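You operate a simulated robot arm through the tools that you are given. There is no shell and no other tool. Be economical: measure what you need, move in short steps, check, and stop when the job is done.

You are at the controls of a simulated robot arm. One attempt, no reset.

JOB
Put things in order on the desk top. At the end: the clear glass stands where the teal stone stood; the grey paperweight stands where the purple carton (marked "TABS") stood; the purple carton is on the orange tray; the teal stone stands where the grey paperweight stood; whatever was shut is shut again. Leave all else as you found it, and nothing knocked over.

It is judged by the outcome, as a careful person would: the job done as asked, and still so three seconds after it is handed in. It fails if anything else is knocked over, pushed out of place, dropped, spilled or broken.

ROBOT AND FRAMES
A 7-joint arm with a two-finger parallel gripper, fixed in place. Base frame: the origin is at the foot of the arm, x ahead of it, y to its left, z up; the work surface is at about z = 780. Units: mm, degrees, N and s.
With the tool pointing down near the work surface it reaches from about 300 to 700 mm from the base axis. Its first joint turns from -66.0 to 66.0 degrees. Payload 1.57 kg.
The tool frame sits at the grasp point between the pads (the TCP): z along the fingers, y along the line on which they close. The tips reach 30 mm beyond it. The gripper opens to 110 mm. The fingers are 24 mm wide and 12 mm thick; the gripper's body (48 by 112 mm) begins 78 mm behind the TCP.
Orientation is told as [roll, pitch, yaw] about the base's x, y, z axes, in that order, counted from this pose: with the fingers straight down and closing along the base's y, the tool's x points along the base's -x, its y along +y and its z along -z.

CONTROLS
- The arm moves only by the tool step_arm. Its argument "targets" is a list of rows, each a list of 2 entries, a list of its own where there are three numbers: the shift along the base's x, y, z in mm, then the turn, a rotation vector about the base's x, y, z in degrees. In form: [[[x, y, z], [rx, ry, rz]], ...]. A call has 1 to 8 rows; each row shifts and turns the commanded pose from where the row before left it. "grip" is the closure, from 0 (fully open) to 1 (shut), set as the call begins (left out, the last holds). A row lasts 0.2 s, in which the tool goes at most 50 mm and 8.6 degrees; a call with a longer step from one row to the next is refused whole, and so is a gripper value outside its range. Where a pose cannot be reached the arm comes as near as it can. A force on the tool above 40 N (or 10 N above the force at the start of the call, whichever is more), or a blocked arm, ends the call early, and 0.2 s more pass. Each finger travels about 108 mm/s and halts on what it meets, pressing with about 31 N; the grip force reading is that of the motor and also rises with nothing between the fingers. The clock runs only during rows and for 0.2 s after the last one: add rows that do not move to give the fingers time. The reply holds the time, the measured pose of the TCP, the force on the tool along the base axes, the opening and the grip force, in the units named above and with some noise.
- Cameras (640 x 400 px; columns grow to the right, rows downward): "scene" is fixed at [177.8, -415.8, 1388.5]; the picture's right is [0.55, -0.83, 0.00], its down [-0.60, -0.40, -0.69] and it looks along [0.58, 0.38, -0.72] (base axes); focal length 295 px, centre (320, 200). "wrist" rides on the gripper at [-36, 0, -80] in the tool frame; the picture's right is [0.00, -1.00, 0.00], its down [0.97, 0.00, -0.24] and it looks along [0.24, 0.00, 0.97] (tool axes); focal length 218 px, centre (320, 200).
- snapshot(camera): a new picture of that camera. No time passes.
- measure_at(camera, pixels): for up to 12 pixels [column, row] of the newest picture of that camera ("zoom" is the newest enlarged one), the place [x, y, z] in the base frame of the surface seen there, good to about 3 mm. No time passes.
- inspect(camera, box): a new picture of the part [left, top, right, bottom] of that camera's present view, enlarged. No time passes.
- finish_job(): hands the job in; it is judged then, once.

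Keep the steps short. Do not move on a guess: measure, check each grasp and each placing, and mend mistakes. In all there are 80 turns and 34 pictures (those below and enlarged ones count). Leave the gripper open and the arm clear of the work at the hand-in unless told otherwise, and finish with a single line.

The tools are called after ">>>" as name(argument=value, ...) on one line, values as JSON. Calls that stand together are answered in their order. step_arm: Moves the arm, as the interface text tells. Its arguments: {"type":"object","properties":{"targets":{"type":"array","items":{"type":"array"}},"grip":{"type":"number"}},"required":["targets"]} The other tools are called the same way: snapshot (camera) takes a picture; measure_at (camera, pixels) gives the place of the surface under pixels of a picture; inspect (camera, box) takes an enlarged picture of a part of a camera's view; finish_job () hands the job in.

At the start:

```text
clock: 0.0
eef_pos: [407.3, 188.8, 1112.7]
ee_rot: [0.1, -0.1, 0.0]
contact_force: [0.1, -0.4, 0.6]
grip_width: 110.0
gripper_force: 0.1
```

scene: 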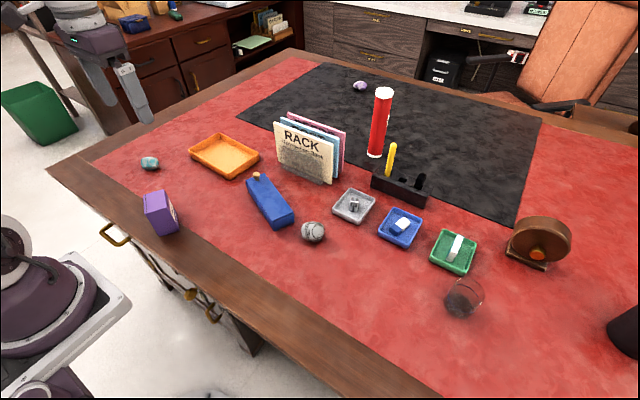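
wrist: 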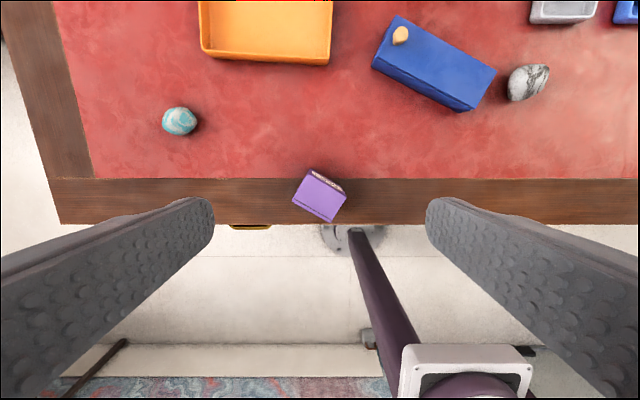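

I see the teal stone near (150,163), the purple carton at (160,212), the grey stone at (313,232) and the glass at (463,297). I'll enlarge the views of them.

>>> inspect(camera="scene", box=[100, 120, 340, 270])

>>> measure_at(camera="scene", pixels=[[150, 160], [150, 168], [158, 197], [165, 225], [313, 226], [313, 238], [225, 157], [460, 310], [463, 297], [474, 284], [480, 296], [448, 285]])

>>> inspect(camera="scene", box=[400, 210, 560, 330])

>>> measure_at(camera="wrist", pixels=[[180, 121], [166, 121], [196, 121], [180, 108], [180, 134], [528, 83], [508, 85], [548, 80], [525, 100], [528, 66], [318, 200], [265, 30]])

```text
2.67 times, centred on (220, 195) of scene
```

zoom: 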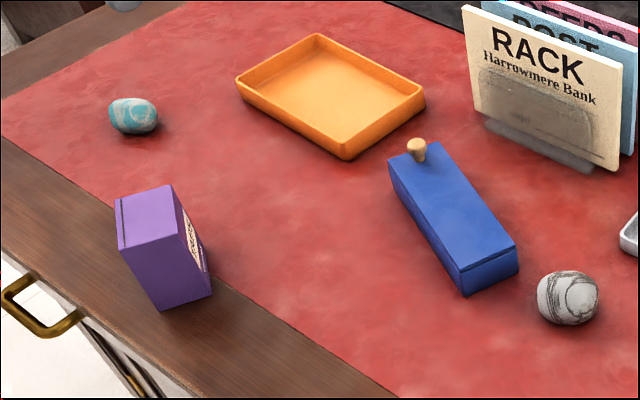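

```text
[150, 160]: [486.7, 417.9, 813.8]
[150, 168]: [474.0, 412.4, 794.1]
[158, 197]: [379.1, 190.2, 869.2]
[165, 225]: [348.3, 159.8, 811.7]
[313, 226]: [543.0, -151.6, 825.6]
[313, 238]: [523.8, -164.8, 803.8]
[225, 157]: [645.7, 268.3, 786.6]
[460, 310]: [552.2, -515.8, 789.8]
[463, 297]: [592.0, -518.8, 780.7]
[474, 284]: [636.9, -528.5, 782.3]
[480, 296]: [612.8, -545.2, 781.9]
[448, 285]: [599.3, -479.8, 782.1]
```

```text
3.33 times, centred on (480, 270) of scene
```

zoom: 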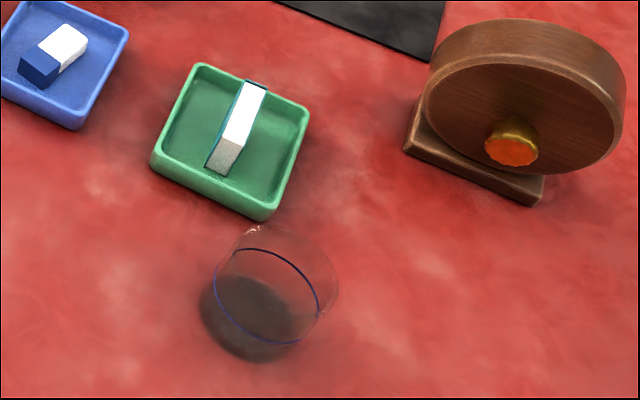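

```text
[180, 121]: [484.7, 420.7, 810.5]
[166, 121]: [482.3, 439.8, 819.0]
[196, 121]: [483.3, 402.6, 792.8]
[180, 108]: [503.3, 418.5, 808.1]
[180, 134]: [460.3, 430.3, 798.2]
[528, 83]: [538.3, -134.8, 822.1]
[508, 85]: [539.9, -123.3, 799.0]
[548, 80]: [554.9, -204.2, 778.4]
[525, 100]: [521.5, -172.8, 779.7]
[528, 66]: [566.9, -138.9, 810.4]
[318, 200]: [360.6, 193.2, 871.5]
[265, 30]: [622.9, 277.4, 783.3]
```

The glass stands far out, at about (572,-516). The carton comes first, so I'll enlarge it and measure its corners and the tray.

>>> inspect(camera="wrist", box=[270, 155, 366, 227])

>>> measure_at(camera="scene", pixels=[[192, 151], [231, 174], [255, 157], [219, 138], [146, 193], [162, 191], [168, 204], [152, 209], [178, 228], [160, 234], [225, 165], [205, 155]])

```text
5.56 times, centred on (318, 191) of wrist
```

zoom: 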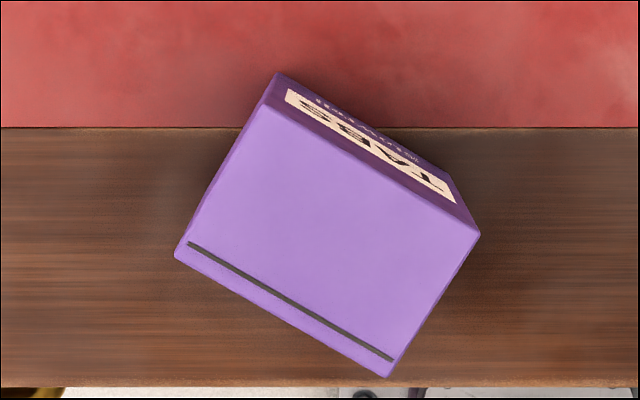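

```text
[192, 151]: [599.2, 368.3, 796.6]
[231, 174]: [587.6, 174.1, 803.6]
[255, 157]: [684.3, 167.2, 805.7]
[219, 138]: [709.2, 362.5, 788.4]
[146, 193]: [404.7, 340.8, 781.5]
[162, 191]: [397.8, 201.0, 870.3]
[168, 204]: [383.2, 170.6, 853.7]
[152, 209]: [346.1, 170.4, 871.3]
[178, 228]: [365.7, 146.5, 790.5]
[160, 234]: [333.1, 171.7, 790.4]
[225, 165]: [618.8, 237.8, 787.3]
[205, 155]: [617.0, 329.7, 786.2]
```

I'll measure the carton's corners in the enlarged picture.

>>> measure_at(camera="zoom", pixels=[[268, 110], [472, 236], [386, 370], [182, 250], [327, 240], [281, 76], [448, 178]])

>>> measure_at(camera="wrist", pixels=[[208, 57], [325, 60], [330, 20], [202, 10], [220, 45], [315, 48]])

```text
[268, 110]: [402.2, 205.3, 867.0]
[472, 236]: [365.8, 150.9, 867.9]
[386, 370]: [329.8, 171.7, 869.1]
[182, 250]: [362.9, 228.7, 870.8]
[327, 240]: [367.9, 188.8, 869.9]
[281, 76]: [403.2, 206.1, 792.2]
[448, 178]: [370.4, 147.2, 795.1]
```

```text
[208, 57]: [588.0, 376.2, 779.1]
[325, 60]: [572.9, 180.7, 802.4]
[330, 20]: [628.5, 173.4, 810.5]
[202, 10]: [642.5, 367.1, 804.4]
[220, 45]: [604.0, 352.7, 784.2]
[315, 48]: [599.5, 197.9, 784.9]
```

Carton: centre (365,189), top at z 870, 65 x 42 mm, long side 33.5° off y. I'll turn -33.5° and go above it.

>>> step_arm(targets=[[[-10, 0, -35], [0, 0, -7]], [[-10, 0, -35], [0, 0, -7]], [[-10, 0, -35], [0, 0, -7]], [[-12, 0, -35], [0, 0, -7]], [[0, 0, -13], [0, 0, -5.5]], [[0, 0, 0], [0, 0, 0]]], grip=0)

>>> snapshot(camera="wrist")

```text
clock: 1.4
eef_pos: [366.9, 188.3, 960.7]
ee_rot: [0.0, -0.1, -33.6]
contact_force: [-0.3, -0.3, 0.5]
grip_width: 109.7
gripper_force: 0.0
```

```text
28 pictures are left
```

wrist: 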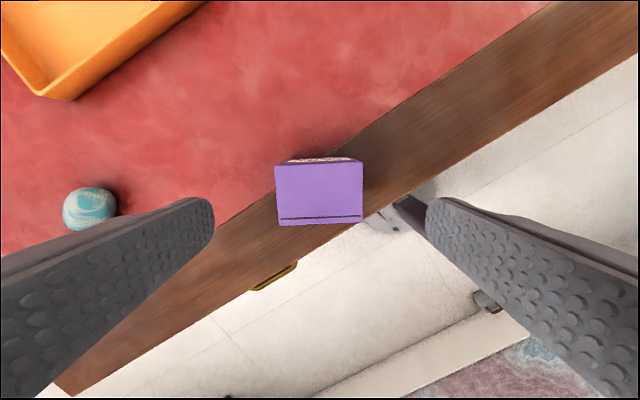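

It is aligned, with the carton centred at column 319. I'll go down to z 845 and close.

>>> step_arm(targets=[[[0, 0, -35], [0, 0, 0]], [[0, 0, -35], [0, 0, 0]], [[0, 0, -30], [0, 0, 0]], [[0, 0, -15], [0, 0, 0]], [[0, 0, 0], [0, 0, 0]]])

>>> step_arm(targets=[[[0, 0, 0], [0, 0, 0]], [[0, 0, 0], [0, 0, 0]], [[0, 0, 0], [0, 0, 0]]], grip=1)

```text
clock: 2.6
eef_pos: [364.9, 190.1, 844.3]
ee_rot: [0.0, -0.2, -33.4]
contact_force: [-0.4, -0.6, -0.4]
grip_width: 110.1
gripper_force: 0.0
```

```text
clock: 3.4
eef_pos: [365.3, 189.4, 845.8]
ee_rot: [0.0, -0.1, -33.5]
contact_force: [-0.2, 0.6, -0.6]
grip_width: 70.5
gripper_force: 30.6
```

The grip holds at 70.5 mm. I'll lift.

>>> step_arm(targets=[[[0, 0, 20], [0, 0, 0]], [[0, 0, 40], [0, 0, 0]], [[0, 0, 40], [0, 0, 0]], [[0, 0, 0], [0, 0, 0]]])

>>> snapshot(camera="scene")

>>> measure_at(camera="scene", pixels=[[220, 152], [205, 150], [240, 165], [222, 141], [252, 158], [215, 162], [228, 155], [235, 170], [200, 155], [245, 159], [230, 148], [212, 145]])

```text
clock: 4.4
eef_pos: [364.6, 189.6, 943.3]
ee_rot: [0.0, -0.1, -33.4]
contact_force: [-0.3, -1.5, -1.0]
grip_width: 70.1
gripper_force: 30.9
```

```text
27 pictures are left
```

scene: 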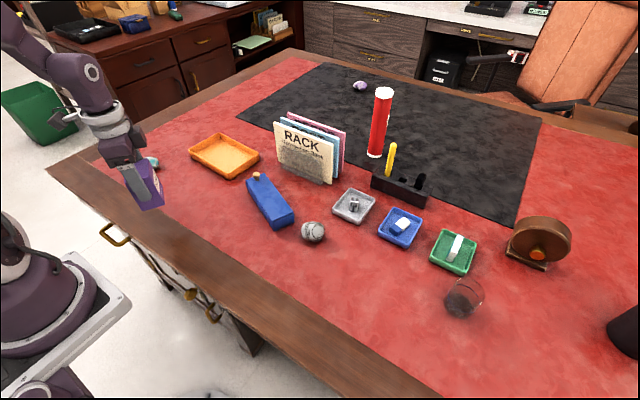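

```text
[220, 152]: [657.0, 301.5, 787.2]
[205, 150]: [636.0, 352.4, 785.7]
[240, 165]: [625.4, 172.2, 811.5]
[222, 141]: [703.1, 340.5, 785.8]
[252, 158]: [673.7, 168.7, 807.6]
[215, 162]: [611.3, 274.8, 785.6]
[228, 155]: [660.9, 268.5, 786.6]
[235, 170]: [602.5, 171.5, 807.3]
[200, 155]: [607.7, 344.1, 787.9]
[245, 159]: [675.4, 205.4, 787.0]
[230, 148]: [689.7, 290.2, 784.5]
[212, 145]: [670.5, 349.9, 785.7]
```

The carton is held clear. The tray floor spans about x 600-700, y 185-360 at z 785. I'll carry the carton above (632,262) and align it with the tray.

>>> step_arm(targets=[[[33, 9, 0], [0, 0, 3.7]], [[33, 9, 0], [0, 0, 3.7]], [[33, 9, 0], [0, 0, 3.7]], [[34, 9, 0], [0, 0, 3.7]], [[34, 9, 0], [0, 0, 3.7]], [[34, 9, 0], [0, 0, 3.7]], [[33, 9, 0], [0, 0, 3.7]], [[33, 9, 0], [0, 0, 3.6]]])

>>> step_arm(targets=[[[0, 0, -30], [0, 0, 0]], [[0, 0, -30], [0, 0, 0]], [[0, 0, -15], [0, 0, 0]], [[0, 0, 0], [0, 0, 0]]])

>>> snapshot(camera="scene")

>>> snapshot(camera="wrist")

```text
clock: 6.2
eef_pos: [624.8, 266.8, 944.7]
ee_rot: [-0.3, 0.0, -2.8]
contact_force: [-0.6, 0.1, -1.5]
grip_width: 70.4
gripper_force: 31.0
out of reach, approached as far as the arm can: row 8
```

```text
clock: 7.2
eef_pos: [625.4, 268.7, 871.0]
ee_rot: [0.0, 0.1, -3.9]
contact_force: [0.3, -0.6, -1.6]
grip_width: 70.0
gripper_force: 31.3
```

```text
26 pictures are left
```

scene: 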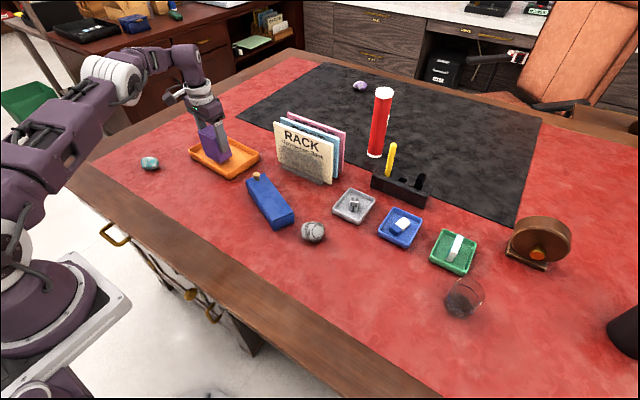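

```text
25 pictures are left
```

wrist: 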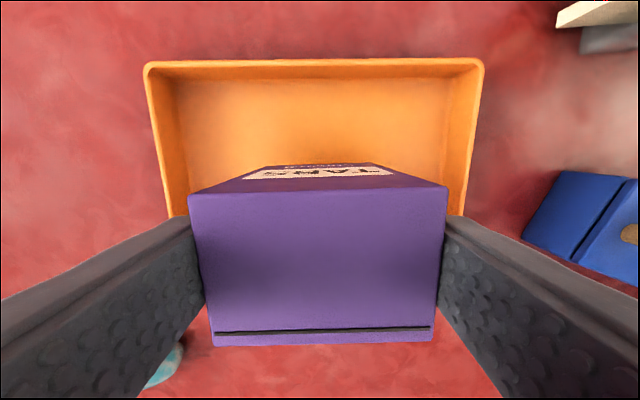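

The carton is over the tray but close to its near wall. I'll shift it farther in by x +15 before lowering.

>>> step_arm(targets=[[[8, -1, 0], [0, 0, 0]], [[7, -1, 0], [0, 0, 0]], [[0, 0, 0], [0, 0, 0]]])

```text
clock: 8.0
eef_pos: [626.7, 265.7, 862.2]
ee_rot: [-1.1, 1.6, -3.1]
contact_force: [0.3, -0.8, -1.0]
grip_width: 70.0
gripper_force: 31.1
out of reach, approached as far as the arm can: row 2
```

This is the reach limit, about 682 mm out. I'll move in y (-16) so that x can grow, with z up a little to stay above the rim.

>>> step_arm(targets=[[[0, -8, 5], [0, 0, 0]], [[0, -8, 4], [0, 0, 0]], [[0, 0, 0], [0, 0, 0]]])

```text
clock: 8.8
eef_pos: [641.3, 250.1, 879.9]
ee_rot: [0.0, -0.2, -4.0]
contact_force: [-0.6, -0.2, -1.3]
grip_width: 70.1
gripper_force: 31.4
```

Now at (641,250,880), a good spot. I'll lower gently until contact.

>>> step_arm(targets=[[[0, 0, -10], [0, 0, 0]], [[0, 0, -9], [0, 0, 0]], [[0, 0, -5], [0, 0, 0]], [[0, 0, -2], [0, 0, 0]], [[0, 0, 0], [0, 0, 0]]])

>>> inspect(camera="scene", box=[160, 90, 288, 190])

```text
clock: 10.0
eef_pos: [642.1, 248.6, 854.2]
ee_rot: [-0.1, -0.2, -4.1]
contact_force: [0.3, 0.5, -2.0]
grip_width: 69.7
gripper_force: 30.7
```

```text
4.00 times, centred on (224, 140) of scene
```

zoom: 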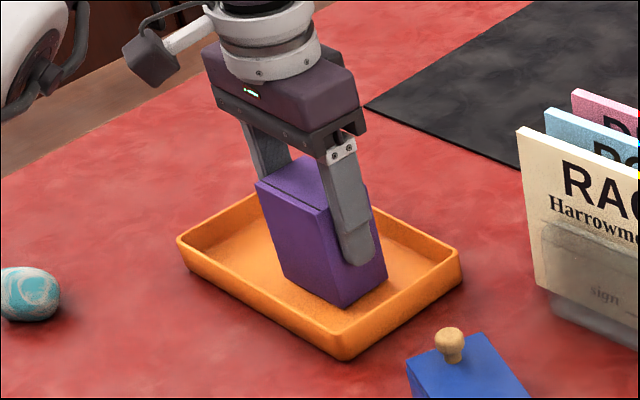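

It is nearly down. I'll lower in 1 mm steps and watch the force.

>>> step_arm(targets=[[[0, 0, -1], [0, 0, 0]], [[0, 0, -1], [0, 0, 0]], [[0, 0, -1], [0, 0, 0]], [[0, 0, 0], [0, 0, 0]]])

```text
clock: 11.0
eef_pos: [640.3, 248.7, 850.9]
ee_rot: [0.0, -0.1, -4.0]
contact_force: [0.5, 0.2, 0.0]
grip_width: 69.7
gripper_force: 31.4
```

The weight is starting to rest on the tray. One more millimetre.

>>> step_arm(targets=[[[0, 0, -1], [0, 0, 0]], [[0, 0, 0], [0, 0, 0]]])

```text
clock: 11.6
eef_pos: [641.3, 249.2, 850.8]
ee_rot: [0.0, -0.2, -4.0]
contact_force: [-4.0, 1.7, 15.5]
grip_width: 70.1
gripper_force: 30.8
```

The carton is on the tray floor (15 N). I'll open, then rise.

>>> step_arm(targets=[[[0, 0, 0], [0, 0, 0]], [[0, 0, 0], [0, 0, 0]], [[0, 0, 0], [0, 0, 0]]], grip=0)

>>> step_arm(targets=[[[-2, 0, 30], [0, 0, 0]], [[-6, 0, 40], [0, 0, 0]], [[-15, -3, 40], [0, 0, 0]], [[-20, -20, 0], [0, 0, 0]], [[0, 0, 0], [0, 0, 0]]])

>>> inspect(camera="scene", box=[160, 90, 288, 190])

```text
clock: 12.4
eef_pos: [641.4, 247.8, 848.7]
ee_rot: [0.0, -0.2, -4.0]
contact_force: [0.0, 0.1, -0.4]
grip_width: 110.1
gripper_force: 0.1
```

```text
clock: 13.6
eef_pos: [600.1, 224.8, 960.6]
ee_rot: [0.0, -0.1, -3.9]
contact_force: [0.7, 0.4, 0.4]
grip_width: 110.1
gripper_force: 0.0
```

```text
4.00 times, centred on (224, 140) of scene
```

zoom: 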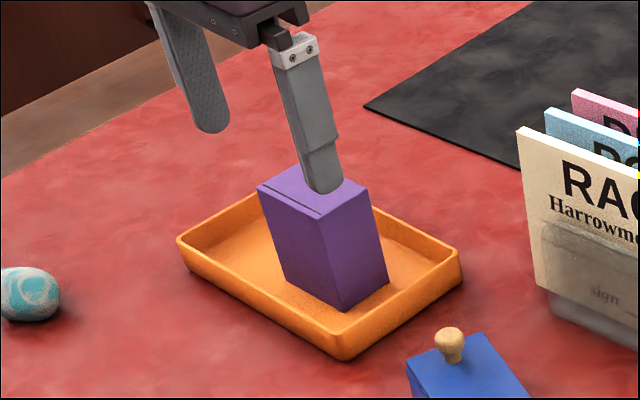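

The carton stands safely in the tray. Next I'll move above the grey stone, near (540,-155).

>>> step_arm(targets=[[[-8, -46, 10], [0, 0, 0.5]], [[-8, -46, 10], [0, 0, 0.5]], [[-8, -46, 10], [0, 0, 0.5]], [[-8, -46, 0], [0, 0, 0.5]], [[-8, -46, 0], [0, 0, 0.5]], [[-8, -46, 0], [0, 0, 0.5]], [[-8, -46, 0], [0, 0, 0.5]], [[-7, -46, 0], [0, 0, 0.5]]])

>>> snapshot(camera="wrist")

```text
clock: 15.4
eef_pos: [534.8, -138.2, 989.1]
ee_rot: [0.0, 0.1, 0.0]
contact_force: [-0.7, -1.9, 0.5]
grip_width: 110.0
gripper_force: 0.0
```

```text
22 pictures are left
```

wrist: 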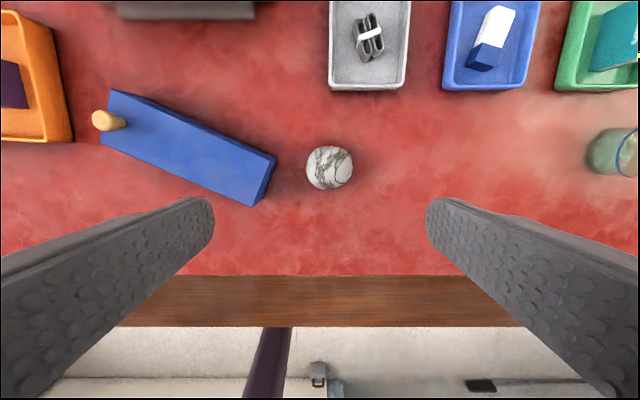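

I'll measure the grey stone at (329,167), the neighbouring blue box and the visible glass.

>>> measure_at(camera="wrist", pixels=[[329, 167], [309, 167], [350, 167], [329, 149], [329, 186], [315, 155], [343, 180], [276, 158], [252, 205], [610, 150], [600, 172], [632, 155]])

>>> inspect(camera="wrist", box=[265, 127, 393, 207])

```text
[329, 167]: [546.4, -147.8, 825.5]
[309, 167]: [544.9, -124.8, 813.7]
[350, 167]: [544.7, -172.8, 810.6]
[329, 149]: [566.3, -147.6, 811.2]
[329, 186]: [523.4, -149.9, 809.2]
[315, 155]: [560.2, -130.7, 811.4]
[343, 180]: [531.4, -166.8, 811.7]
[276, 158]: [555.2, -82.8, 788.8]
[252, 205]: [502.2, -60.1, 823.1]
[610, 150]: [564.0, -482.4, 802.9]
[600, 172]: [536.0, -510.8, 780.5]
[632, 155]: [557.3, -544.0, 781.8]
```

```text
5.00 times, centred on (329, 167) of wrist
```

zoom: 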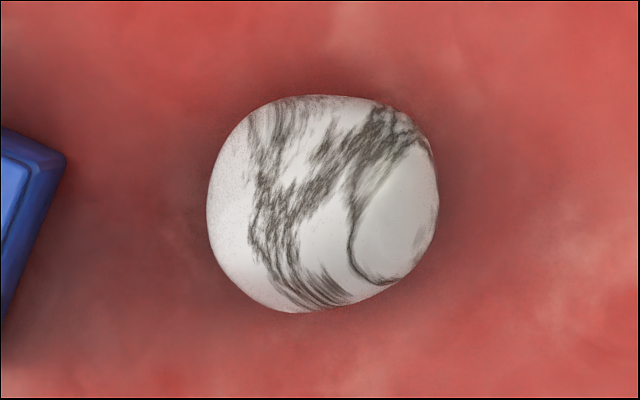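

Stone: centre (545,-148.5), about 48 mm across, top at z 826. The blue box corner is at y -83, so I'll narrow the opening to 80 mm first and lower to z 900.

>>> step_arm(targets=[[[5, -3, -30], [0, 0, 0]], [[5, -3, -30], [0, 0, 0]], [[0, 0, -30], [0, 0, 0]], [[0, 0, 0], [0, 0, 0]], [[0, 0, 0], [0, 0, 0]]], grip=0.27)

>>> snapshot(camera="wrist")

```text
clock: 16.6
eef_pos: [546.4, -144.8, 898.7]
ee_rot: [0.0, -0.1, 0.0]
contact_force: [0.6, 0.1, 0.2]
grip_width: 80.2
gripper_force: 0.0
```

```text
20 pictures are left
```

wrist: 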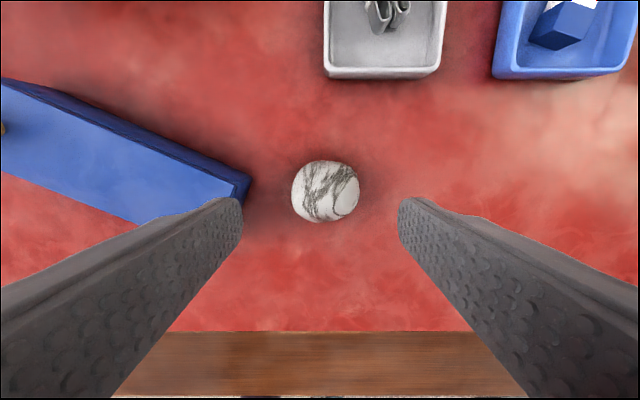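

The stone is centred at column 325, so I need about -3 mm in y. I'll go down to z 816 and close.

>>> step_arm(targets=[[[0, -3, -20], [0, 0, 0]], [[0, 0, -30], [0, 0, 0]], [[0, 0, -25], [0, 0, 0]], [[0, 0, -8], [0, 0, 0]], [[0, 0, 0], [0, 0, 0]]])

>>> step_arm(targets=[[[0, 0, 0], [0, 0, 0]], [[0, 0, 0], [0, 0, 0]], [[0, 0, 0], [0, 0, 0]]], grip=1)

>>> step_arm(targets=[[[0, 0, 15], [0, 0, 0]], [[0, 0, 40], [0, 0, 0]], [[0, 0, 40], [0, 0, 0]], [[0, 0, 0], [0, 0, 0]]])

>>> snapshot(camera="wrist")

```text
clock: 17.8
eef_pos: [544.2, -151.5, 814.4]
ee_rot: [0.1, 0.0, 0.0]
contact_force: [-0.2, 0.1, 0.0]
grip_width: 80.2
gripper_force: 0.0
```

```text
clock: 18.6
eef_pos: [544.1, -151.9, 814.4]
ee_rot: [0.1, 0.0, 0.0]
contact_force: [0.3, 0.2, 0.5]
grip_width: 56.3
gripper_force: 30.9
```

```text
clock: 19.6
eef_pos: [545.5, -151.6, 910.5]
ee_rot: [0.1, -0.2, 0.0]
contact_force: [-0.3, 0.0, -1.3]
grip_width: 56.6
gripper_force: 31.0
```

```text
19 pictures are left
```

wrist: 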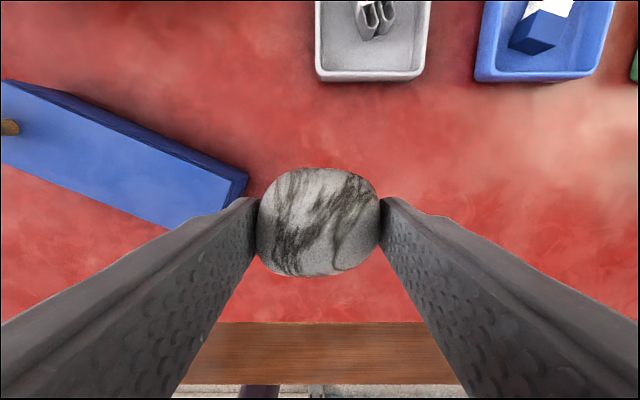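

The stone is held at 56 mm. Its old spot was (545,-150). I'll carry it to the carton's old spot (365,189.5).

>>> step_arm(targets=[[[-22, 42, 0], [0, 0, 0]], [[-22, 43, 0], [0, 0, 0]], [[-22, 43, 0], [0, 0, 0]], [[-22, 43, 0], [0, 0, 0]], [[-23, 43, 0], [0, 0, 0]], [[-23, 43, 0], [0, 0, 0]], [[-23, 42, 0], [0, 0, 0]], [[-23, 42, 0], [0, 0, 0]]])

>>> step_arm(targets=[[[0, 0, -30], [0, 0, 0]], [[0, 0, -30], [0, 0, 0]], [[0, 0, -20], [0, 0, 0]], [[0, 0, -6], [0, 0, 0]], [[0, 0, 0], [0, 0, 0]]])

```text
clock: 21.4
eef_pos: [365.5, 190.4, 911.9]
ee_rot: [0.1, -0.1, 0.0]
contact_force: [-0.5, 0.4, -1.2]
grip_width: 56.7
gripper_force: 30.9
```

```text
clock: 22.6
eef_pos: [363.8, 189.7, 826.3]
ee_rot: [-0.1, 0.0, 0.1]
contact_force: [-0.3, 0.4, -2.0]
grip_width: 56.9
gripper_force: 31.5
```

I'm 10 mm above the grasp height. Lowering slowly.

>>> step_arm(targets=[[[0, 0, -4], [0, 0, 0]], [[0, 0, -3], [0, 0, 0]], [[0, 0, -1], [0, 0, 0]], [[0, 0, 0], [0, 0, 0]]])

>>> step_arm(targets=[[[0, 0, -1], [0, 0, 0]], [[0, 0, 0], [0, 0, 0]]])

>>> step_arm(targets=[[[0, 0, -1], [0, 0, 0]], [[0, 0, 0], [0, 0, 0]]])

```text
clock: 23.6
eef_pos: [365.2, 189.5, 817.7]
ee_rot: [0.0, -0.1, 0.0]
contact_force: [0.3, 0.1, -1.3]
grip_width: 56.6
gripper_force: 31.1
```

```text
clock: 24.2
eef_pos: [363.8, 190.7, 816.9]
ee_rot: [0.0, 0.0, 0.0]
contact_force: [0.0, -0.3, -1.1]
grip_width: 56.8
gripper_force: 30.6
```

```text
clock: 24.8
eef_pos: [363.4, 190.1, 814.9]
ee_rot: [0.0, -0.2, 0.0]
contact_force: [-1.4, -0.5, 6.6]
grip_width: 56.3
gripper_force: 31.0
```

Contact (6.6 N), so the stone is down. I'll open, rise and look.

>>> step_arm(targets=[[[0, 0, 0], [0, 0, 0]], [[0, 0, 0], [0, 0, 0]], [[0, 0, 0], [0, 0, 0]], [[0, 0, 0], [0, 0, 0]]], grip=0)

>>> step_arm(targets=[[[0, 0, 30], [0, 0, 0]], [[0, 0, 45], [0, 0, 0]], [[0, 0, 45], [0, 0, 0]], [[20, 40, 20], [0, 0, 0]], [[20, 40, 0], [0, 0, 0]], [[20, 40, 0], [0, 0, 0]], [[20, 40, 0], [0, 0, 0]], [[20, 40, 0], [0, 0, 0]]])

>>> snapshot(camera="wrist")

```text
clock: 25.8
eef_pos: [364.8, 189.8, 815.9]
ee_rot: [0.0, -0.2, 0.0]
contact_force: [-0.2, -0.8, 0.0]
grip_width: 109.9
gripper_force: 0.0
```

```text
clock: 27.6
eef_pos: [467.0, 386.1, 955.4]
ee_rot: [-0.2, 0.0, 0.0]
contact_force: [0.2, 0.7, 1.1]
grip_width: 110.0
gripper_force: 0.1
```

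```text
18 pictures are left
```

wrist: 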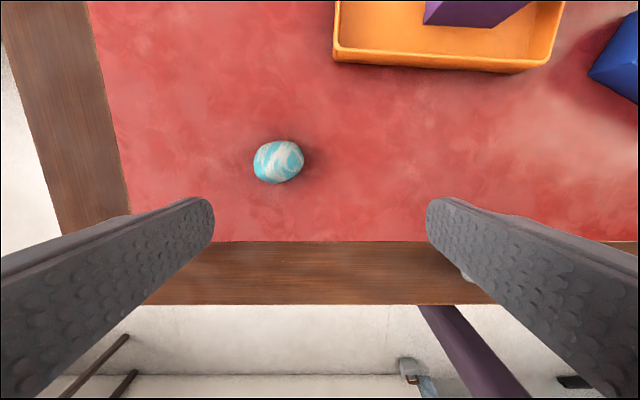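

The teal stone is at (279,161). I'll measure its edges.

>>> measure_at(camera="wrist", pixels=[[279, 161], [257, 162], [300, 161], [279, 143], [279, 180], [264, 150], [294, 174], [462, 278]])

>>> inspect(camera="scene", box=[100, 120, 260, 245])

```text
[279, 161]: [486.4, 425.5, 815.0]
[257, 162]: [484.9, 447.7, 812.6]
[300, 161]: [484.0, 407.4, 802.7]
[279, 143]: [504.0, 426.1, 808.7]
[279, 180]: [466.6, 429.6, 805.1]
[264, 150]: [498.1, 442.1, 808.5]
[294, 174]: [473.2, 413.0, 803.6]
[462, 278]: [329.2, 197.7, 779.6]
```

```text
3.20 times, centred on (180, 182) of scene
```

zoom: 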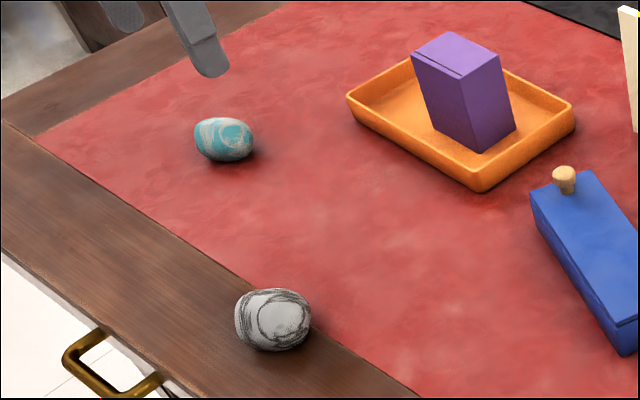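

Teal stone: centre (485,427.5), top at about 818. I'll move above it and lower to z 880.

>>> step_arm(targets=[[[10, 19, -10], [0, 0, 0]], [[10, 19, -20], [0, 0, 0]], [[0, 0, -25], [0, 0, 0]], [[0, 0, -20], [0, 0, 0]], [[0, 0, 0], [0, 0, 0]]])

>>> snapshot(camera="wrist")

```text
clock: 28.8
eef_pos: [484.4, 428.8, 879.6]
ee_rot: [-0.2, 0.0, 0.0]
contact_force: [0.7, 0.2, 0.1]
grip_width: 109.9
gripper_force: 0.1
```

```text
16 pictures are left
```

wrist: 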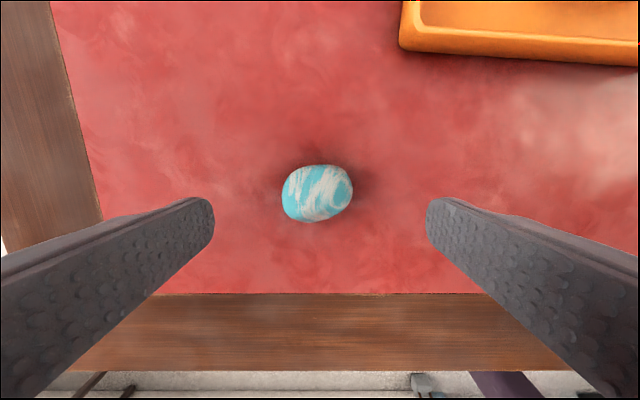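

Centred, at columns 282-352. Going down to z 814, closing, then lifting.

>>> step_arm(targets=[[[0, 0, -30], [0, 0, 0]], [[0, 0, -25], [0, 0, 0]], [[0, 0, -10], [0, 0, 0]], [[0, 0, 0], [0, 0, 0]]])

>>> step_arm(targets=[[[0, 0, 0], [0, 0, 0]], [[0, 0, 0], [0, 0, 0]], [[0, 0, 0], [0, 0, 0]], [[0, 0, 0], [0, 0, 0]]], grip=1)

>>> step_arm(targets=[[[0, 0, 15], [0, 0, 0]], [[0, 0, 40], [0, 0, 0]], [[0, 0, 45], [0, 0, 0]], [[0, 0, 0], [0, 0, 0]]])

>>> snapshot(camera="wrist")

```text
clock: 29.8
eef_pos: [485.2, 426.5, 814.2]
ee_rot: [0.0, 0.0, 0.0]
contact_force: [-0.7, 0.5, 0.4]
grip_width: 109.8
gripper_force: 0.0
```

```text
clock: 30.8
eef_pos: [484.5, 427.6, 814.5]
ee_rot: [0.0, -0.1, 0.0]
contact_force: [-0.2, 0.6, 0.5]
grip_width: 53.0
gripper_force: 31.2
```

```text
clock: 31.8
eef_pos: [483.9, 429.0, 915.0]
ee_rot: [-0.1, 0.0, 0.0]
contact_force: [0.0, -0.2, -1.7]
grip_width: 52.7
gripper_force: 30.7
```

```text
15 pictures are left
```

wrist: 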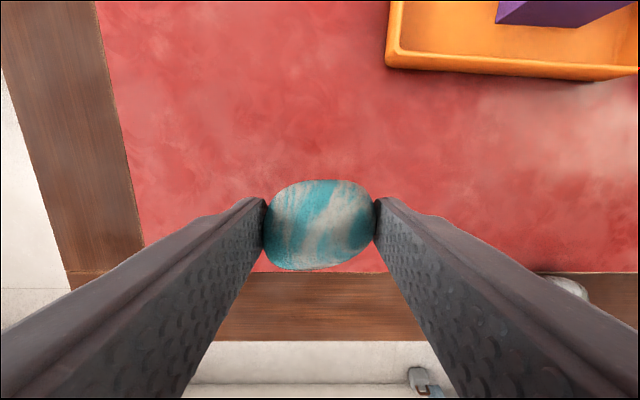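

Held at 53 mm. The teal stone's spot was (485,427.5). I'll carry it to (545,-150) in two hops, along x of about 500-545 and clear of the tray.

>>> step_arm(targets=[[[2, -44, 5], [0, 0, 0]], [[2, -45, 0], [0, 0, 0]], [[2, -45, 0], [0, 0, 0]], [[4, -45, 0], [0, 0, 0]], [[5, -45, 0], [0, 0, 0]], [[5, -45, 0], [0, 0, 0]], [[5, -45, 0], [0, 0, 0]], [[5, -45, 0], [0, 0, 0]]])

>>> step_arm(targets=[[[6, -45, 0], [0, 0, 0]], [[6, -45, 0], [0, 0, 0]], [[6, -45, 0], [0, 0, 0]], [[6, -45, 0], [0, 0, 0]], [[6, -38.5, 0], [0, 0, 0]], [[0, 0, 0], [0, 0, 0]]])

>>> snapshot(camera="wrist")

```text
clock: 33.6
eef_pos: [511.9, 71.2, 918.6]
ee_rot: [-0.1, 0.0, 0.1]
contact_force: [1.0, -0.1, -1.1]
grip_width: 52.6
gripper_force: 30.8
```

```text
clock: 35.0
eef_pos: [543.0, -149.8, 918.5]
ee_rot: [0.0, -0.1, 0.0]
contact_force: [-0.2, 0.2, -0.7]
grip_width: 52.8
gripper_force: 30.6
```

```text
14 pictures are left
```

wrist: 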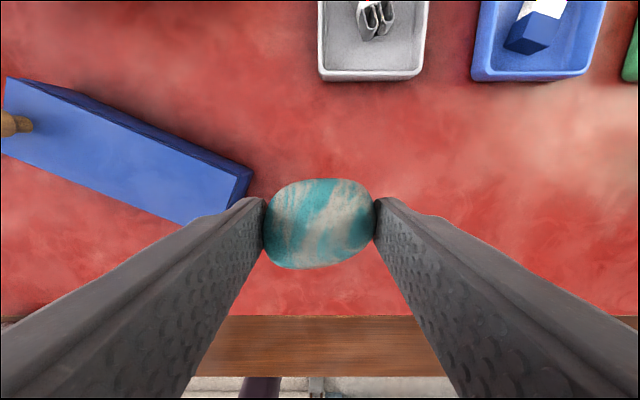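

At the spot and clear of the blue box. I'll lower to about 819, then creep down.

>>> step_arm(targets=[[[0, 0, -40], [0, 0, 0]], [[0, 0, -35], [0, 0, 0]], [[0, 0, -20], [0, 0, 0]], [[0, 0, -5], [0, 0, 0]], [[0, 0, 0], [0, 0, 0]]])

>>> step_arm(targets=[[[0, 0, -2], [0, 0, 0]], [[0, 0, -1], [0, 0, 0]], [[0, 0, 0], [0, 0, 0]]])

>>> step_arm(targets=[[[0, 0, -1], [0, 0, 0]], [[0, 0, 0], [0, 0, 0]]])

```text
clock: 36.2
eef_pos: [543.6, -149.4, 819.8]
ee_rot: [0.0, 0.0, 0.0]
contact_force: [0.2, 0.9, -1.4]
grip_width: 52.7
gripper_force: 30.9
```

```text
clock: 37.0
eef_pos: [543.4, -149.9, 817.0]
ee_rot: [0.0, -0.1, 0.0]
contact_force: [0.9, 0.1, -1.0]
grip_width: 53.0
gripper_force: 31.1
```

```text
clock: 37.6
eef_pos: [544.1, -149.6, 814.6]
ee_rot: [0.0, -0.2, 0.1]
contact_force: [0.0, -0.2, -0.1]
grip_width: 52.7
gripper_force: 31.2
```

Almost touching. One more millimetre.

>>> step_arm(targets=[[[0, 0, -1], [0, 0, 0]], [[0, 0, 0], [0, 0, 0]]])

```text
clock: 38.2
eef_pos: [543.4, -149.4, 816.2]
ee_rot: [0.0, -0.1, 0.1]
contact_force: [0.3, 0.7, -1.7]
grip_width: 52.6
gripper_force: 31.1
```

>>> step_arm(targets=[[[0, 0, -1], [0, 0, 0]], [[0, 0, 0], [0, 0, 0]]])

```text
clock: 38.8
eef_pos: [544.3, -149.6, 813.6]
ee_rot: [-0.1, -0.1, 0.0]
contact_force: [-7.0, 2.2, 22.4]
grip_width: 52.9
gripper_force: 30.7
```

Contact (22 N). I'll open to 80 mm only, because of the blue box, then rise.

>>> step_arm(targets=[[[0, 0, 0.5], [0, 0, 0]], [[0, 0, 0], [0, 0, 0]], [[0, 0, 0], [0, 0, 0]]], grip=0.27)

>>> step_arm(targets=[[[0, 0, 20], [0, 0, 0]], [[0, 0, 40], [0, 0, 0]], [[0, 0, 40], [0, 0, 0]], [[0, 0, 40], [0, 0, 0]], [[0, 0, 40], [0, 0, 0]], [[0, 0, 0], [0, 0, 0]]])

>>> snapshot(camera="wrist")

```text
clock: 39.6
eef_pos: [543.5, -149.2, 813.9]
ee_rot: [-0.1, -0.1, -0.1]
contact_force: [-0.1, -0.4, -0.1]
grip_width: 80.3
gripper_force: 0.1
```

```text
clock: 41.0
eef_pos: [546.2, -147.1, 994.7]
ee_rot: [0.0, -0.1, -0.1]
contact_force: [0.2, 0.4, -0.3]
grip_width: 80.4
gripper_force: 0.1
```

```text
13 pictures are left
```

wrist: 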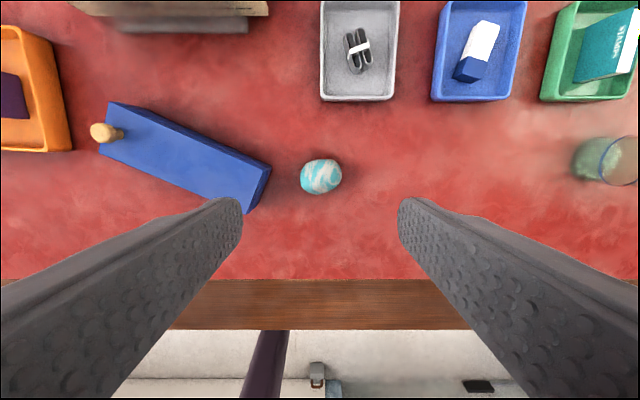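

The teal stone sits at the grey stone's old spot. The glass is next, near (565,-510) and beyond vertical reach, so I'll turn toward it and look from nearer.

>>> step_arm(targets=[[[-12, -45, 0], [0, 0, -7]], [[-12, -45, 0], [0, 0, -7]], [[-12, -45, 0], [0, 0, -7]], [[-12, -45, 0], [0, 0, -7]], [[-12, -45, 0], [0, 0, -7]], [[-12, -45, 0], [0, 0, -7]], [[0, 0, 0], [0, 0, 0]]], grip=0)

>>> snapshot(camera="wrist")

```text
clock: 42.6
eef_pos: [474.2, -421.9, 992.1]
ee_rot: [0.1, 0.0, -41.9]
contact_force: [0.3, 0.0, -0.6]
grip_width: 109.8
gripper_force: 0.1
```

```text
12 pictures are left
```

wrist: 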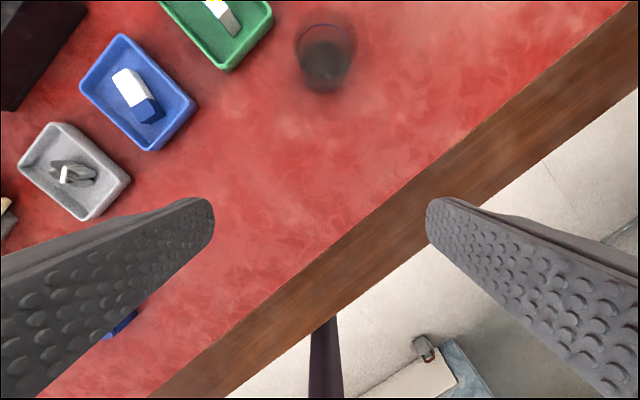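

The glass is at (325,57) and the green tray's near corner at (228,70). I'll enlarge and measure.

>>> inspect(camera="wrist", box=[210, 0, 386, 110])

>>> measure_at(camera="wrist", pixels=[[325, 75], [325, 92], [307, 78], [344, 78], [325, 50], [325, 23], [295, 35], [355, 35], [228, 70], [272, 15], [272, 25], [325, 83]])

```text
3.64 times, centred on (298, 55) of wrist
```

zoom: 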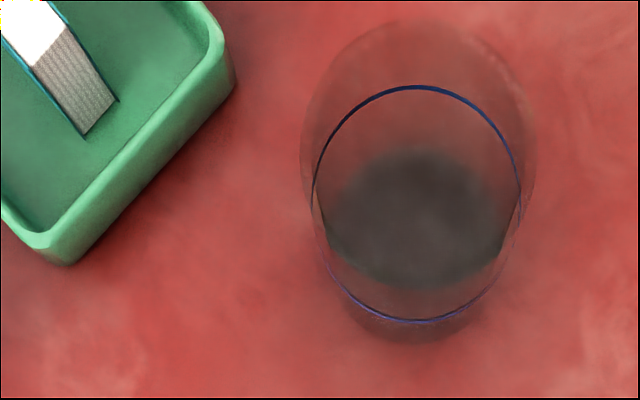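

```text
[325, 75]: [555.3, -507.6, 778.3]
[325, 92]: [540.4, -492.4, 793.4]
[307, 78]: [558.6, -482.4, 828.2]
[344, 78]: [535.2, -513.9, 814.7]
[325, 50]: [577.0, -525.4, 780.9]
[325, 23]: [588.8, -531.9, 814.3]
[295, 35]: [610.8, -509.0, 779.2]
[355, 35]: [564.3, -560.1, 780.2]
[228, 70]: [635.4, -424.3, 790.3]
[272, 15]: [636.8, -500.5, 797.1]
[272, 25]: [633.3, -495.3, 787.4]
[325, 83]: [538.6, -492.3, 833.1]
```

Glass: centre about (564,-511), r≈762, 64 mm across, rim at about z 850-860. The green tray's near edge is at x≈634. I'll lean the tool 30° outward about its closing axis, to reach farther while keeping the pads vertical. I'll also narrow the opening to 90 mm.

>>> step_arm(targets=[[[0, 0, -10], [-5.02, -5.57, 0]], [[0, 0, -10], [-5.02, -5.57, 0]], [[0, 0, -10], [-5.02, -5.57, 0]], [[0, 0, -10], [-5.02, -5.57, 0]], [[0, 0, 0], [0, 0, 0]]], grip=0.18)

>>> snapshot(camera="wrist")

```text
clock: 43.8
eef_pos: [471.9, -419.9, 953.0]
ee_rot: [-0.1, -30.2, -41.8]
contact_force: [-0.3, 0.2, 0.3]
grip_width: 90.2
gripper_force: 0.1
```

```text
10 pictures are left
```

wrist: 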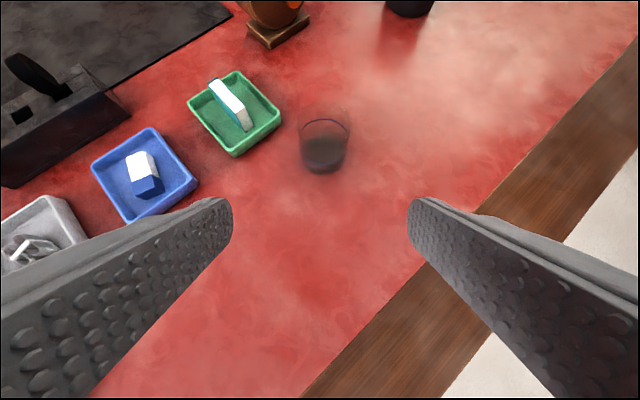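

The glass is centred at column 325, so I need about 6 mm sideways. I'll measure tray corners and glass walls from here for clearance.

>>> measure_at(camera="wrist", pixels=[[197, 182], [130, 222], [236, 156], [281, 122], [281, 112], [325, 165], [308, 155], [341, 155], [325, 150], [348, 130], [325, 120], [325, 138]])

>>> inspect(camera="wrist", box=[261, 90, 389, 190])

```text
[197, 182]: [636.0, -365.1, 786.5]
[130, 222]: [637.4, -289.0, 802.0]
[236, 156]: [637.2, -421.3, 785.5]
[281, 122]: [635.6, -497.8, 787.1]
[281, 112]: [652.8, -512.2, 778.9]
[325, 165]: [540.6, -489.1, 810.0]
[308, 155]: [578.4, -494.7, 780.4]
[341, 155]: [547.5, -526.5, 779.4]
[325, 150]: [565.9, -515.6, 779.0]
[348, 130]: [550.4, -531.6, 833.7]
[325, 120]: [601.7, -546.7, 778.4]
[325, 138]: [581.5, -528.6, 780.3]
```

```text
4.00 times, centred on (325, 140) of wrist
```

zoom: 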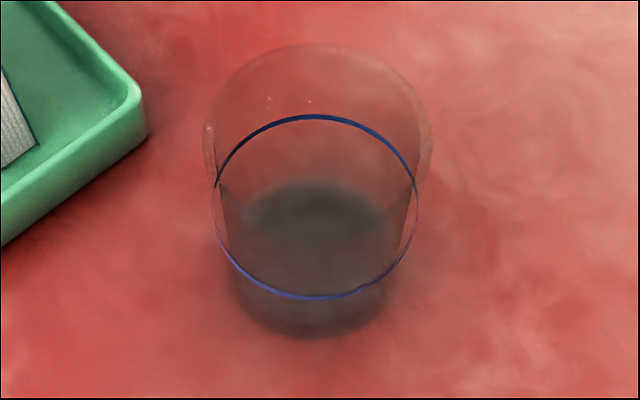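

Glass: radius about 30, rim at z≈840, centre (564,-511). I'll shift 6 mm sideways and lower to z 822 on the near side, then check before sliding in.

>>> step_arm(targets=[[[-4, -4.5, -25], [0, 0, 0]], [[0, 0, -35], [0, 0, 0]], [[0, 0, -35], [0, 0, 0]], [[0, 0, -25], [0, 0, 0]], [[0, 0, -11], [0, 0, 0]], [[0, 0, 0], [0, 0, 0]]])

>>> snapshot(camera="wrist")

```text
clock: 45.2
eef_pos: [468.8, -423.7, 821.1]
ee_rot: [-0.2, -30.2, -42.0]
contact_force: [0.5, -0.4, 0.2]
grip_width: 90.0
gripper_force: 0.0
```

```text
8 pictures are left
```

wrist: 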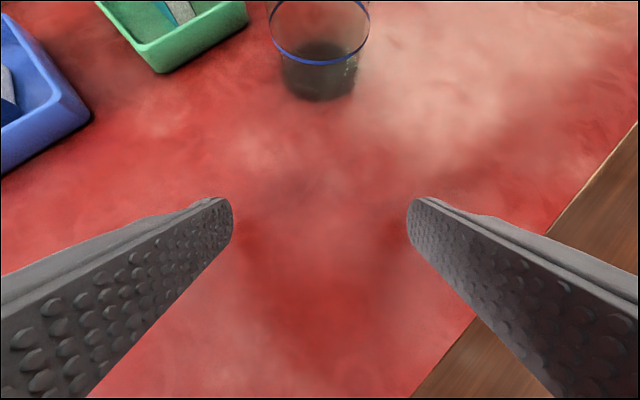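

The glass is exactly centred at column 320. I'll slide outward 80 mm of the 128 mm and check the reach.

>>> step_arm(targets=[[[20, -18, 0], [0, 0, 0]], [[20, -18, 0], [0, 0, 0]], [[19.5, -17.5, 0], [0, 0, 0]], [[0, 0, 0], [0, 0, 0]]])

>>> snapshot(camera="wrist")

```text
clock: 46.2
eef_pos: [529.3, -476.0, 823.4]
ee_rot: [-0.1, -30.0, -42.0]
contact_force: [-0.5, 0.6, 0.2]
grip_width: 90.3
gripper_force: 0.1
```

```text
7 pictures are left
```

wrist: 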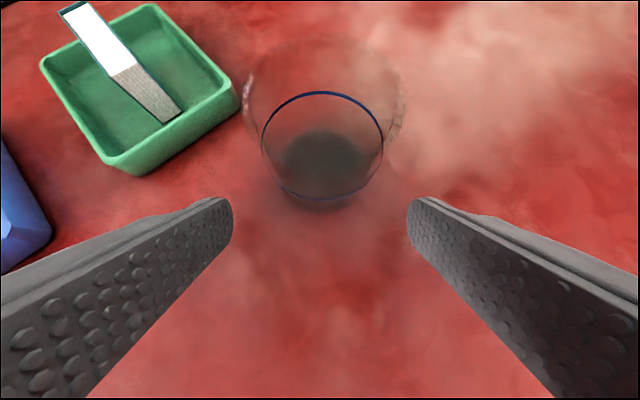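

Still centred (rim columns 242-405). I'll slide the last 48 mm in two short moves.

>>> step_arm(targets=[[[11, -10, 0], [0, 0, 0]], [[11, -10, 0], [0, 0, 0]], [[0, 0, 0], [0, 0, 0]]])

>>> step_arm(targets=[[[6, -6.5, 0], [0, 0, 0]], [[6, -6.5, 0], [0, 0, 0]], [[0, 0, 0], [0, 0, 0]]])

>>> snapshot(camera="wrist")

```text
clock: 47.0
eef_pos: [551.0, -498.1, 822.5]
ee_rot: [-0.1, -30.0, -42.0]
contact_force: [-0.7, -0.1, 0.4]
grip_width: 90.4
gripper_force: 0.1
```

```text
clock: 47.8
eef_pos: [562.5, -509.7, 821.8]
ee_rot: [0.0, -30.1, -41.9]
contact_force: [0.4, -0.7, 0.5]
grip_width: 90.4
gripper_force: 0.1
```

```text
6 pictures are left
```

wrist: 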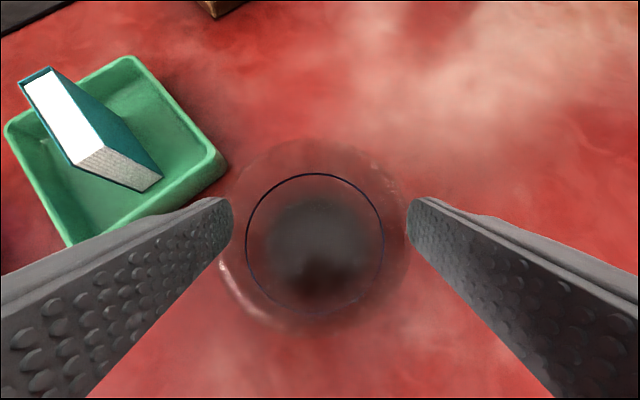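

The glass is between the fingers. Closing.

>>> step_arm(targets=[[[0, 0, 0], [0, 0, 0]], [[0, 0, 0], [0, 0, 0]], [[0, 0, 0], [0, 0, 0]]], grip=1)

>>> step_arm(targets=[[[0, 0, 4], [0, 0, 0]], [[0, 0, 10], [0, 0, 0]], [[0, 0, 15], [0, 0, 0]], [[0, 0, 0], [0, 0, 0]]])

```text
clock: 48.6
eef_pos: [561.4, -510.4, 823.6]
ee_rot: [-0.1, -30.0, -42.0]
contact_force: [0.7, -0.4, 0.9]
grip_width: 58.8
gripper_force: 30.9
```

```text
clock: 49.6
eef_pos: [563.4, -510.5, 853.1]
ee_rot: [-0.1, -30.1, -42.0]
contact_force: [-0.1, -0.2, -1.7]
grip_width: 59.1
gripper_force: 30.9
```

The glass is held at 59 mm and lifted. I'll draw it straight inward and up to r≈540, z≈930.

>>> step_arm(targets=[[[-23.3, 21.1, 11], [0, 0, 0]], [[-23.3, 21.1, 11], [0, 0, 0]], [[-23.3, 21.1, 11], [0, 0, 0]], [[-23.3, 21.1, 11], [0, 0, 0]], [[-23.3, 21.1, 11], [0, 0, 0]], [[-23.3, 21.1, 11], [0, 0, 0]], [[-23.2, 21.2, 11], [0, 0, 0]], [[0, 0, 0], [0, 0, 0]]])

>>> step_arm(targets=[[[21.3, 24.97, 0], [0, 0, 3.483]], [[19.74, 26.22, 0], [0, 0, 3.483]], [[18.11, 27.37, 0], [0, 0, 3.483]], [[16.41, 28.42, 0], [0, 0, 3.483]], [[14.66, 29.36, 0], [0, 0, 3.483]], [[12.85, 30.2, 0], [0, 0, 3.483]], [[10.99, 30.93, 0], [0, 0, 3.483]], [[9.09, 31.54, 0], [0, 0, 3.483]]])

>>> snapshot(camera="scene")

```text
clock: 51.4
eef_pos: [397.7, -362.8, 928.6]
ee_rot: [-0.1, -30.1, -42.1]
contact_force: [-0.4, -0.1, -0.7]
grip_width: 58.8
gripper_force: 30.9
```

```text
clock: 53.2
eef_pos: [523.5, -130.8, 931.2]
ee_rot: [-0.1, -30.0, -14.1]
contact_force: [0.2, 0.7, -1.8]
grip_width: 58.8
gripper_force: 31.1
```

```text
5 pictures are left
```

scene: 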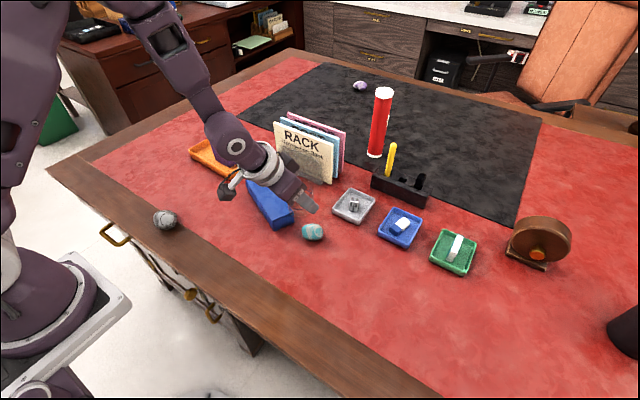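

All is in order. I'll continue along the arc.

>>> step_arm(targets=[[[7.16, 32.03, 0], [0, 0, 3.483]], [[5.2, 32.41, 0], [0, 0, 3.483]], [[3.22, 32.66, 0], [0, 0, 3.483]], [[1.23, 32.8, 0], [0, 0, 3.483]], [[-0.77, 32.81, 0], [0, 0, 3.483]], [[-2.76, 32.7, 0], [0, 0, 3.483]], [[-4.74, 32.48, 0], [0, 0, 3.483]], [[-6.7, 32.13, 0], [0, 0, 3.483]]])

>>> step_arm(targets=[[[-8.64, 31.66, 0], [0, 0, 3.483]], [[-10.55, 31.08, 0], [0, 0, 3.483]], [[-12.42, 30.38, 0], [0, 0, 3.483]], [[-14.24, 29.57, 0], [0, 0, 3.483]], [[-16.01, 28.65, 0], [0, 0, 3.483]], [[-17.72, 27.62, 0], [0, 0, 3.483]], [[-19.37, 26.49, 0], [0, 0, 3.483]], [[-20.94, 25.27, 0], [0, 0, 3.483]]])

>>> step_arm(targets=[[[0, 0, 0], [0, 0, 0]]])

```text
clock: 55.0
eef_pos: [525.8, 125.5, 928.0]
ee_rot: [-0.1, -30.0, 13.8]
contact_force: [-0.3, 0.6, -1.4]
grip_width: 58.8
gripper_force: 30.9
```

```text
clock: 56.8
eef_pos: [410.4, 359.5, 930.2]
ee_rot: [0.3, -31.1, 40.9]
contact_force: [-0.2, 0.1, -2.1]
grip_width: 58.8
gripper_force: 30.8
out of reach, approached as far as the arm can: row 8
```

```text
clock: 57.2
eef_pos: [410.4, 359.1, 930.4]
ee_rot: [0.2, -31.1, 40.9]
contact_force: [0.7, 0.1, -1.8]
grip_width: 58.9
gripper_force: 30.5
```

This is slightly at a limit (1° off). I'll move outward to (485,427), which should ease it, and lower a bit.

>>> step_arm(targets=[[[20, 17.6, 0], [0, 0, 0]], [[20, 17.6, -5], [0, 0, 0]], [[20, 17.6, -10], [0, 0, 0]], [[20, 17.6, -15], [0, 0, 0]], [[0, 0, 0], [0, 0, 0]]])

>>> inspect(camera="scene", box=[90, 80, 250, 180])

```text
clock: 58.4
eef_pos: [490.5, 427.6, 900.5]
ee_rot: [-0.2, -30.0, 41.5]
contact_force: [-0.3, -0.5, -1.2]
grip_width: 58.6
gripper_force: 30.9
```

```text
4.00 times, centred on (170, 130) of scene
```

zoom: 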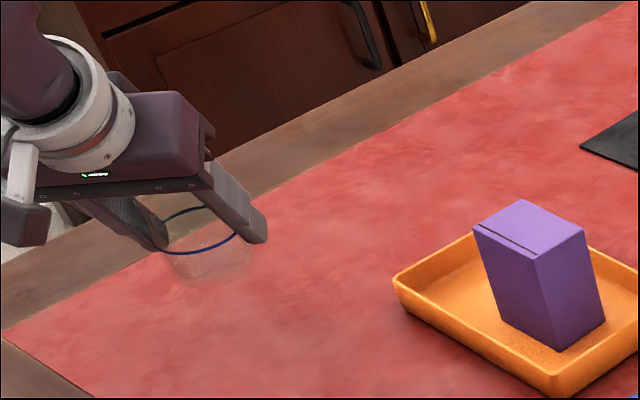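

The glass is upright. I'll trim x by -3 and lower to about 830.

>>> step_arm(targets=[[[-3, 0, -20], [0, 0, 0]], [[0, 0, -25], [0, 0, 0]], [[0, 0, -18], [0, 0, 0]], [[0, 0, -7], [0, 0, 0]], [[0, 0, 0], [0, 0, 0]]])

>>> step_arm(targets=[[[0, 0, -2], [0, 0, 0]], [[0, 0, -1], [0, 0, 0]], [[0, 0, 0], [0, 0, 0]]])

```text
clock: 59.6
eef_pos: [487.2, 425.4, 829.5]
ee_rot: [0.0, -30.0, 41.5]
contact_force: [0.0, 1.2, -1.4]
grip_width: 59.0
gripper_force: 31.5
```

```text
clock: 60.4
eef_pos: [486.3, 425.8, 826.6]
ee_rot: [-0.1, -30.2, 41.7]
contact_force: [-1.4, -0.3, -1.7]
grip_width: 59.1
gripper_force: 30.6
```

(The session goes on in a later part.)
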